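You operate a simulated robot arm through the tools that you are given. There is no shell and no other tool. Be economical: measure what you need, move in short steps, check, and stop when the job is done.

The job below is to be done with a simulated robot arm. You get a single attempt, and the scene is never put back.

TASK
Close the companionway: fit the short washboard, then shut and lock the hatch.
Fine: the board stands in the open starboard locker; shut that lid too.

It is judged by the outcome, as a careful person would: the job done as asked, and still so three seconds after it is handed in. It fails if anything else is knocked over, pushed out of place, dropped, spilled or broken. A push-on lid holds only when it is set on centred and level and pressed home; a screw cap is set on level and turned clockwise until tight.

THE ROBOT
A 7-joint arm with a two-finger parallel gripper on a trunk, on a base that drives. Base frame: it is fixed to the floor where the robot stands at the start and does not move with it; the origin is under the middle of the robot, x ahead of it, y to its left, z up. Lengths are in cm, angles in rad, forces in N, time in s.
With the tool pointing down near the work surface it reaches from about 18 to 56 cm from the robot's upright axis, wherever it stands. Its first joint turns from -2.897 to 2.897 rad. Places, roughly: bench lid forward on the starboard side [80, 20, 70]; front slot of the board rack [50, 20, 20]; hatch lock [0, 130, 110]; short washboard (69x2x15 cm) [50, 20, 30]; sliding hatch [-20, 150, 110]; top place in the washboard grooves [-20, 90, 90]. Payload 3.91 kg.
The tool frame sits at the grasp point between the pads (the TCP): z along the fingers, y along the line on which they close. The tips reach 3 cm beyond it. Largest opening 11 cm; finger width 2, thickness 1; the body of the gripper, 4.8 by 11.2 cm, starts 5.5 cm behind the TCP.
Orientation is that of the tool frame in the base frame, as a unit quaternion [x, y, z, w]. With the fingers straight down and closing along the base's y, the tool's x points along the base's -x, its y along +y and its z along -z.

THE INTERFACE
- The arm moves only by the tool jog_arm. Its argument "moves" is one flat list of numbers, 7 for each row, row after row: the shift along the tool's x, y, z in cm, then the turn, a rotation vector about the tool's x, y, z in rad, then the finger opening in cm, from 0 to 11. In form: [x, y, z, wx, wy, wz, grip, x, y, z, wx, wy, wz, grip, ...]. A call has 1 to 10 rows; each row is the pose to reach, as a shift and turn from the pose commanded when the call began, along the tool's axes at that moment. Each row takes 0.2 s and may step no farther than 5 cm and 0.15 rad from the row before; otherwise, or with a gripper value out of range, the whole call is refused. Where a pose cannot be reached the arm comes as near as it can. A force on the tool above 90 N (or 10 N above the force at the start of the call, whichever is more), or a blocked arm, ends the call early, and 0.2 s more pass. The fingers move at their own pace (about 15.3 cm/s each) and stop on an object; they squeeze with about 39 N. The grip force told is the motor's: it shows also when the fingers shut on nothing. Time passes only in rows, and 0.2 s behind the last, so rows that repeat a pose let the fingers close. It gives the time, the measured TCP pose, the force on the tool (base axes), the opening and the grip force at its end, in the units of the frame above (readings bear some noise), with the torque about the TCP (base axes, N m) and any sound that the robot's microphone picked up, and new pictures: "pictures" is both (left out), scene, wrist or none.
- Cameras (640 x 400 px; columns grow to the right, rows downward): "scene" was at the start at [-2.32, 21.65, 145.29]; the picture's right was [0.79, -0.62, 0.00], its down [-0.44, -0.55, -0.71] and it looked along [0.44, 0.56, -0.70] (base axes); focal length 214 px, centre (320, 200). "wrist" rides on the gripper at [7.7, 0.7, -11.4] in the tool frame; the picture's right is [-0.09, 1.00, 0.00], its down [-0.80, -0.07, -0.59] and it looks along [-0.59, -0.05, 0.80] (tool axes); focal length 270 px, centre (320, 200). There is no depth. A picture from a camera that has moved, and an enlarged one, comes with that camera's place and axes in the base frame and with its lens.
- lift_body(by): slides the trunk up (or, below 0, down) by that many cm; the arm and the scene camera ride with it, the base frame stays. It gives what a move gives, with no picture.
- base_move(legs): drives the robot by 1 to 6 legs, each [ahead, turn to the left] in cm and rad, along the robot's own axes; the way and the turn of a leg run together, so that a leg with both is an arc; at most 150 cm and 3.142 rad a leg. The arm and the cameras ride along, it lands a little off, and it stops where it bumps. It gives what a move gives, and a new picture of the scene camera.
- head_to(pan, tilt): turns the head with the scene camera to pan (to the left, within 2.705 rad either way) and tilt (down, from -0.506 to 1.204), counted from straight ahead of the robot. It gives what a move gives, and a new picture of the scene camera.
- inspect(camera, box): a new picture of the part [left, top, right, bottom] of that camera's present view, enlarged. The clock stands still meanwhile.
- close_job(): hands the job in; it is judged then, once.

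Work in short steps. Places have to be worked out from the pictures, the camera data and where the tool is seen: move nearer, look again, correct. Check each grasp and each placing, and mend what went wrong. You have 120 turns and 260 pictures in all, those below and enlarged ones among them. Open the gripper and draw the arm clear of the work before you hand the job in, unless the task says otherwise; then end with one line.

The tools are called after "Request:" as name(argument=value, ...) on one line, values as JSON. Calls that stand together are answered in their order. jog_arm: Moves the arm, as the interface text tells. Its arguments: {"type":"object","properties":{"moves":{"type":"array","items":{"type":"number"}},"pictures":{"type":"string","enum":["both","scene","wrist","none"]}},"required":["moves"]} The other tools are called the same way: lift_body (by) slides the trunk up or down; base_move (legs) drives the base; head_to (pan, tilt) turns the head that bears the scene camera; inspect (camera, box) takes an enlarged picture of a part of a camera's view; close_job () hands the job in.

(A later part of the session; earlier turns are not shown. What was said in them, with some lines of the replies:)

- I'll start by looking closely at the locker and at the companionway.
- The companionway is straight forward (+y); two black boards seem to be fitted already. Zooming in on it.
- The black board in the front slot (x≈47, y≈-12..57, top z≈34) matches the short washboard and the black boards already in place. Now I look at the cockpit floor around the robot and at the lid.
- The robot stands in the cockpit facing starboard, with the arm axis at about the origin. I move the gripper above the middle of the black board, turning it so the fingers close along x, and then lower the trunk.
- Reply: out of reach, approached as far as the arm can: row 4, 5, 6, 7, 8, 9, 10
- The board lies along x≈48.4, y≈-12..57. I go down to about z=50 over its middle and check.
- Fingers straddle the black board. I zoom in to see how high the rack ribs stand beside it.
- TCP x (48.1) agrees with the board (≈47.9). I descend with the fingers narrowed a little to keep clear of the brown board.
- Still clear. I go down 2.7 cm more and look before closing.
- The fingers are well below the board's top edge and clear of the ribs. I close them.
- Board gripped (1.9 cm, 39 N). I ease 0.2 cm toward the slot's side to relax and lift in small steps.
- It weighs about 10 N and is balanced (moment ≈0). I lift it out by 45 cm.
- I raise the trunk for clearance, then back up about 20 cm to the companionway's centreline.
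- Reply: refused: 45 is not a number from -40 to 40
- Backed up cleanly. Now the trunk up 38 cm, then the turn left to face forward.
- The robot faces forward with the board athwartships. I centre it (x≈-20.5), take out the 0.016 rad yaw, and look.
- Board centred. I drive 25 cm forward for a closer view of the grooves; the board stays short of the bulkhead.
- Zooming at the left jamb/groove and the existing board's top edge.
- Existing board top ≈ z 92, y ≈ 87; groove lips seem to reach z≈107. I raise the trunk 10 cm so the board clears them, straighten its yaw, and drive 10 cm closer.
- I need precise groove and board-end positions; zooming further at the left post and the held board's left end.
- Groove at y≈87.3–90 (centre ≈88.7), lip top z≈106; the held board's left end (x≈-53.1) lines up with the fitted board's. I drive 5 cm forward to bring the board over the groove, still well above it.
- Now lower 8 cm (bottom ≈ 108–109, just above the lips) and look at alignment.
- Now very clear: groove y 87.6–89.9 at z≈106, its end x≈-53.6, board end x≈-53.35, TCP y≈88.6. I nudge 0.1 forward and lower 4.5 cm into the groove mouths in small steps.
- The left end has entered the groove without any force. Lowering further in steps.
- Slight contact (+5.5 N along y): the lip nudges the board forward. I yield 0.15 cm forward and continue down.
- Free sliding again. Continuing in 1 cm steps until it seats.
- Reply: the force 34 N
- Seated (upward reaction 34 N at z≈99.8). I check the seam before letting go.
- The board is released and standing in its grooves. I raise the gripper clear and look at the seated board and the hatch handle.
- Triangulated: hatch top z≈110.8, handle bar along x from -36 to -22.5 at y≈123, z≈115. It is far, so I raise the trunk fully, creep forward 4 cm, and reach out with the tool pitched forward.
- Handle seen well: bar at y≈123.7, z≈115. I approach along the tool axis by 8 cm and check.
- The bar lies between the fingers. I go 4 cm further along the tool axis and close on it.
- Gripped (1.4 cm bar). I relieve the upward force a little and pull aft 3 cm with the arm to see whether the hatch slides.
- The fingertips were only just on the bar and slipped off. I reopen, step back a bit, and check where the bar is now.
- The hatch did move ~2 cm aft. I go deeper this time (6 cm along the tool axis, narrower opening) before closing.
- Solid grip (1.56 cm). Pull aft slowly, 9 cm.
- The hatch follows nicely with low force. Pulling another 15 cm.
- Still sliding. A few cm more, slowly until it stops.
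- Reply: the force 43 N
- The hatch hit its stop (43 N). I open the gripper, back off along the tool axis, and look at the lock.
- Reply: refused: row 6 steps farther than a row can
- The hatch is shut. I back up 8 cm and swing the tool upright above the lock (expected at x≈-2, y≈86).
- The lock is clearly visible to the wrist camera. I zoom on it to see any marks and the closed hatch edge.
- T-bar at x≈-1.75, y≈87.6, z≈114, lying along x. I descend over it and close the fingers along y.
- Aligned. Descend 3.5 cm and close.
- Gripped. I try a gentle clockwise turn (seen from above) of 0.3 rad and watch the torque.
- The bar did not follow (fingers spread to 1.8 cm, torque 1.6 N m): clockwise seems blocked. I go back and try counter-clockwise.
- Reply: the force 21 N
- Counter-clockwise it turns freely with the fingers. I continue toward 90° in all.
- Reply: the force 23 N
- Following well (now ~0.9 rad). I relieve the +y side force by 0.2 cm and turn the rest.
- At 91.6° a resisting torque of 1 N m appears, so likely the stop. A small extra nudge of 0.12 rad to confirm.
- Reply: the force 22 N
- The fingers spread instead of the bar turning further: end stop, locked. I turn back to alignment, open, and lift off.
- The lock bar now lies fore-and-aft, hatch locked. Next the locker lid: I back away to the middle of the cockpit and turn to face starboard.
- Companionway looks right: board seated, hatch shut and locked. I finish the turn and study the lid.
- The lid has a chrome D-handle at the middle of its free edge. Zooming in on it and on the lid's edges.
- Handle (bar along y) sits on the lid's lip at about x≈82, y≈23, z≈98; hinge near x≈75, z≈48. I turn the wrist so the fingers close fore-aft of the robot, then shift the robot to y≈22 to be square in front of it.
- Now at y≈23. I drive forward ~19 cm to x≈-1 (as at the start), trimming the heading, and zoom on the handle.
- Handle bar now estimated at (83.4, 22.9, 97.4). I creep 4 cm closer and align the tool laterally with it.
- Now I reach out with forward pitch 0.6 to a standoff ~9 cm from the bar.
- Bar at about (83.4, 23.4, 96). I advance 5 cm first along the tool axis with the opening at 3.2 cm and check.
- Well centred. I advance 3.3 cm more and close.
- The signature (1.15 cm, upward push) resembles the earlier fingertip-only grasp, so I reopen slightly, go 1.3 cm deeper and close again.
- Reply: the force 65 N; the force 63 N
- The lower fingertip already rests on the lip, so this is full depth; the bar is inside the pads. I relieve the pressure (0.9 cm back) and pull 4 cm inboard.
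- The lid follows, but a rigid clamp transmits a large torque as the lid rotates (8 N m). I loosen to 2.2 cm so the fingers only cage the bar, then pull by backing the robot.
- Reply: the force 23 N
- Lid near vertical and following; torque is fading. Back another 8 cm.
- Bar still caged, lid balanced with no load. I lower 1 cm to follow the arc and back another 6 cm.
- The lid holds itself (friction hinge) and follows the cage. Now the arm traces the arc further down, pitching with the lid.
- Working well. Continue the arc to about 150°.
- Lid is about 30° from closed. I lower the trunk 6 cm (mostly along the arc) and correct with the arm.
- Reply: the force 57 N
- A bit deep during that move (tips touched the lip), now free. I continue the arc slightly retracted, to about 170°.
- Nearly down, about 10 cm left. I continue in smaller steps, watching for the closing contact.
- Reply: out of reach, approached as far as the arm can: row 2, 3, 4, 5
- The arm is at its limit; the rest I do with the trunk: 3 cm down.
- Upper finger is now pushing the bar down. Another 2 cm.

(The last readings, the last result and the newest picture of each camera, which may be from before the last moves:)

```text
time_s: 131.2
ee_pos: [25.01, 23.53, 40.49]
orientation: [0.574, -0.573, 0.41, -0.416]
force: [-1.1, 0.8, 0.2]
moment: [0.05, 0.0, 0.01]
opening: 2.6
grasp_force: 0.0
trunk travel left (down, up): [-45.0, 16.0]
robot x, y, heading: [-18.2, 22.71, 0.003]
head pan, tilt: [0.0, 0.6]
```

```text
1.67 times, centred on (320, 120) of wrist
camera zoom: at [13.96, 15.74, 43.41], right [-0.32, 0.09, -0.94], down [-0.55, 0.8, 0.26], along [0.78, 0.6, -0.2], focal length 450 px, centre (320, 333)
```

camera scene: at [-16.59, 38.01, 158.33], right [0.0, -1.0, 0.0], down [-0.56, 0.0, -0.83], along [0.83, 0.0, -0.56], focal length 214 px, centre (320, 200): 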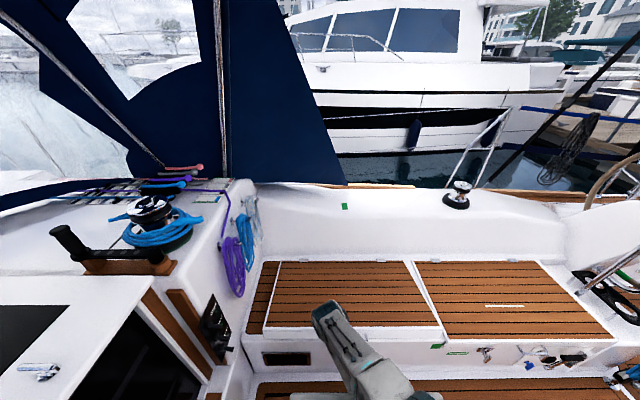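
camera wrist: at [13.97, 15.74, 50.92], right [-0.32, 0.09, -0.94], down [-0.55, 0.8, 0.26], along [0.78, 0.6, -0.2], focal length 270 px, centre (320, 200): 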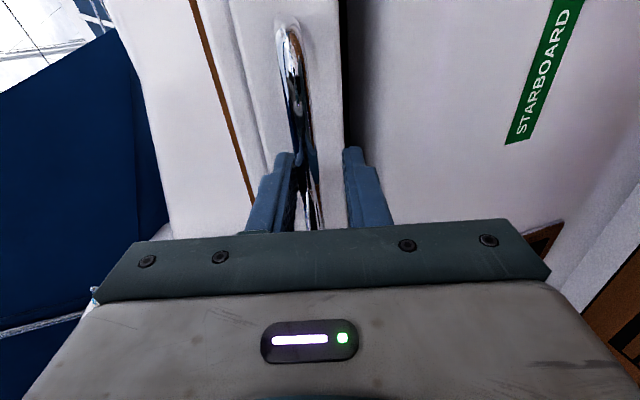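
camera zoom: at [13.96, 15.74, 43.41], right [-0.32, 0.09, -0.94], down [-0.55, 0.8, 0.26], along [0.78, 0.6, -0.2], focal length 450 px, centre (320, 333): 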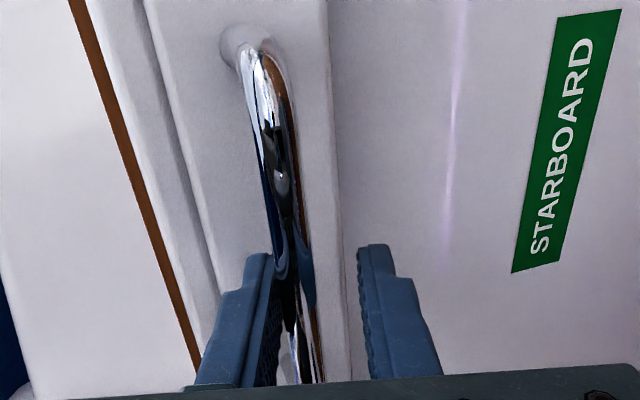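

The lid's edge is almost level with its neighbour. Continuing until it seats.

Request:
lift_body(by=-1)

Request:
lift_body(by=-1)

Request:
inspect(camera="wrist", box=[160, 0, 480, 240])

Request:
inspect(camera="scene", box=[240, 230, 470, 380])

```text
time_s: 131.8
ee_pos: [25.06, 23.66, 39.52]
orientation: [0.575, -0.573, 0.41, -0.417]
force: [-0.4, -0.1, 0.1]
moment: [-0.01, -0.03, -0.02]
opening: 2.58
grasp_force: 0.1
trunk travel left (down, up): [-44.0, 17.0]
robot x, y, heading: [-18.15, 22.68, 0.001]
head pan, tilt: [0.0, 0.6]
```

```text
time_s: 132.4
ee_pos: [25.32, 23.64, 38.79]
orientation: [-0.572, 0.572, -0.413, 0.418]
force: [0.5, 0.5, 25.6]
moment: [-0.2, -0.24, -0.08]
opening: 3.8
grasp_force: 12.3
trunk travel left (down, up): [-43.0, 18.0]
robot x, y, heading: [-17.85, 22.78, 0.005]
head pan, tilt: [0.0, 0.6]
```

```text
1.67 times, centred on (320, 120) of wrist
camera zoom: at [14.06, 15.74, 41.56], right [-0.31, 0.09, -0.95], down [-0.55, 0.8, 0.26], along [0.78, 0.6, -0.2], focal length 450 px, centre (320, 333)
```

zoom: 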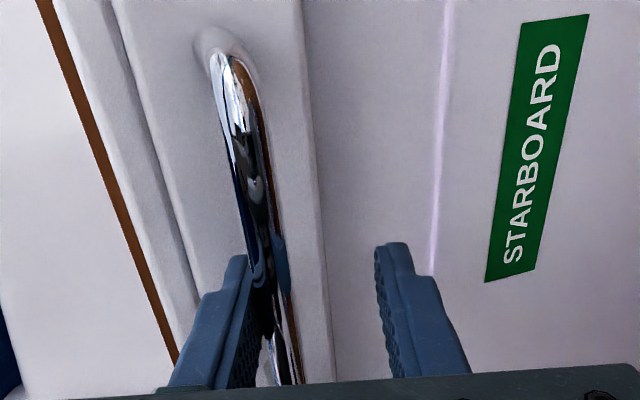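

```text
2.67 times, centred on (355, 305) of scene
camera zoom: at [-16.8, 38.05, 146.36], right [0.0, -1.0, 0.0], down [-0.56, 0.0, -0.83], along [0.83, 0.0, -0.56], focal length 572 px, centre (227, -80)
```

zoom: 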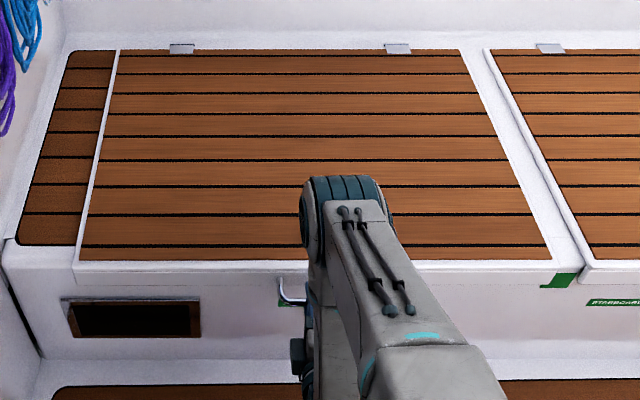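

Seated: 26 N upward reaction, lid flush with its neighbour. I relieve the pressure, open the fingers, and back the robot straight away.

Request:
lift_body(by=0.8)

Request:
jog_arm(moves=[0, 0, 0, 0, 0, 0, 4.5, 0, 0, 0, 0, 0, 0, 4.5], pictures="none")

Request:
base_move(legs=[[-9, 0]])

Request:
inspect(camera="wrist", box=[0, 0, 640, 400])

```text
time_s: 132.9
ee_pos: [25.01, 23.5, 39.21]
orientation: [0.575, -0.574, 0.41, -0.416]
force: [3.4, -0.6, 6.9]
moment: [-0.08, 0.0, 0.1]
opening: 2.99
grasp_force: 4.0
trunk travel left (down, up): [-43.8, 17.2]
robot x, y, heading: [-18.15, 22.82, 0.006]
head pan, tilt: [0.0, 0.6]
```

```text
time_s: 133.5
ee_pos: [24.91, 23.55, 39.35]
orientation: [0.575, -0.573, 0.411, -0.416]
force: [0.6, 0.5, -0.2]
moment: [-0.03, -0.01, -0.01]
opening: 4.54
grasp_force: 0.0
trunk travel left (down, up): [-43.8, 17.2]
robot x, y, heading: [-17.55, 22.74, -0.005]
head pan, tilt: [0.0, 0.6]
```

```text
time_s: 134.6
ee_pos: [16.09, 23.45, 39.27]
orientation: [0.574, -0.573, 0.411, -0.416]
force: [-0.4, 0.4, 0.8]
moment: [0.01, -0.01, -0.01]
opening: 4.49
grasp_force: 0.1
trunk travel left (down, up): [-43.8, 17.2]
robot x, y, heading: [-27.05, 22.77, 0.001]
head pan, tilt: [0.0, 0.6]
camera scene: at [-25.62, 38.05, 147.12], right [0.0, -1.0, 0.0], down [-0.57, 0.0, -0.82], along [0.82, 0.0, -0.57], focal length 214 px, centre (320, 200)
```

scene: 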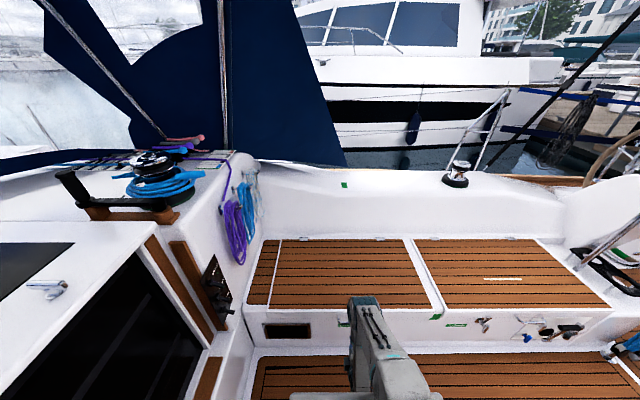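

```text
1.00 times, centred on (320, 200) of wrist
camera zoom: at [4.94, 15.71, 42.21], right [-0.31, 0.09, -0.94], down [-0.55, 0.8, 0.26], along [0.78, 0.6, -0.2], focal length 270 px, centre (320, 200)
```

zoom: 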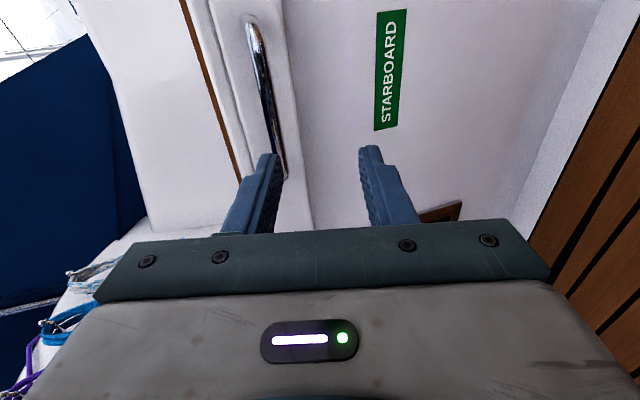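

Clear of the handle. I check the lid against its neighbour, and the companionway.

Request:
inspect(camera="scene", box=[230, 220, 490, 350])

Request:
head_to(pan=1.3, tilt=0.6)

Request:
inspect(camera="scene", box=[160, 130, 500, 370])

```text
2.46 times, centred on (360, 285) of scene
camera zoom: at [-25.62, 38.05, 147.12], right [0.0, -1.0, 0.0], down [-0.57, 0.0, -0.82], along [0.82, 0.0, -0.57], focal length 528 px, centre (222, -9)
```

zoom: 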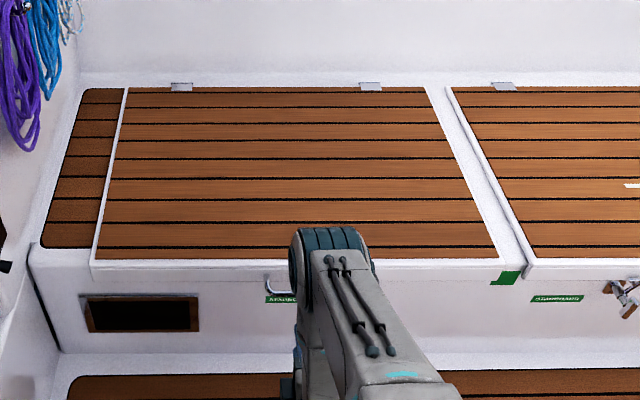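

```text
time_s: 136.1
ee_pos: [16.03, 23.51, 39.29]
orientation: [0.574, -0.573, 0.411, -0.416]
force: [-0.7, 0.2, 0.1]
moment: [-0.02, 0.02, -0.01]
opening: 4.51
grasp_force: 0.1
trunk travel left (down, up): [-43.8, 17.2]
robot x, y, heading: [-26.88, 22.41, -0.003]
head pan, tilt: [1.3, 0.6]
camera scene: at [-32.1, 46.57, 147.12], right [0.96, -0.27, 0.0], down [-0.15, -0.54, -0.83], along [0.22, 0.79, -0.56], focal length 214 px, centre (320, 200)
```

scene: 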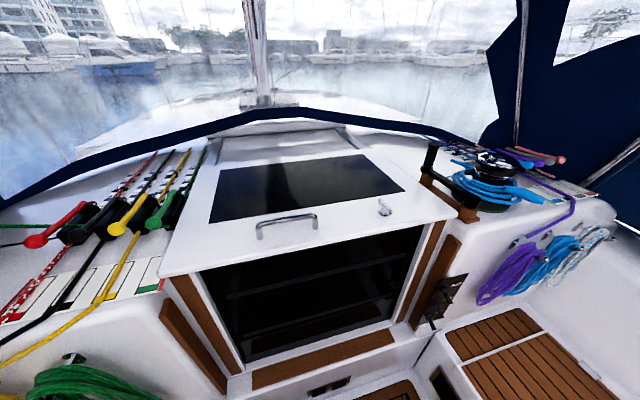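

```text
1.67 times, centred on (330, 250) of scene
camera zoom: at [-32.1, 46.57, 147.12], right [0.96, -0.27, 0.0], down [-0.15, -0.54, -0.83], along [0.22, 0.79, -0.56], focal length 358 px, centre (303, 117)
```

zoom: 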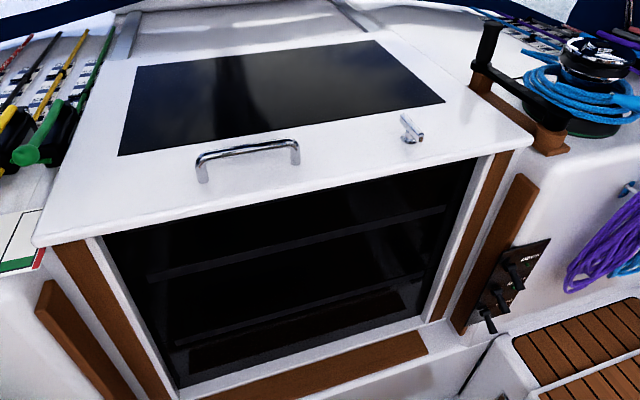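

All three stand as wanted: the board is in its grooves, the hatch is shut with the lock turned, and the lid is flush. The gripper is open and clear, so I hand the job in.

Request:
close_job()

```text
The job is handed in.
```

The short washboard is in the top place of its grooves, the hatch is shut and locked (the lock turned counter-clockwise to its stop), and the starboard locker lid is down flush; nothing else looked disturbed in the final pictures.
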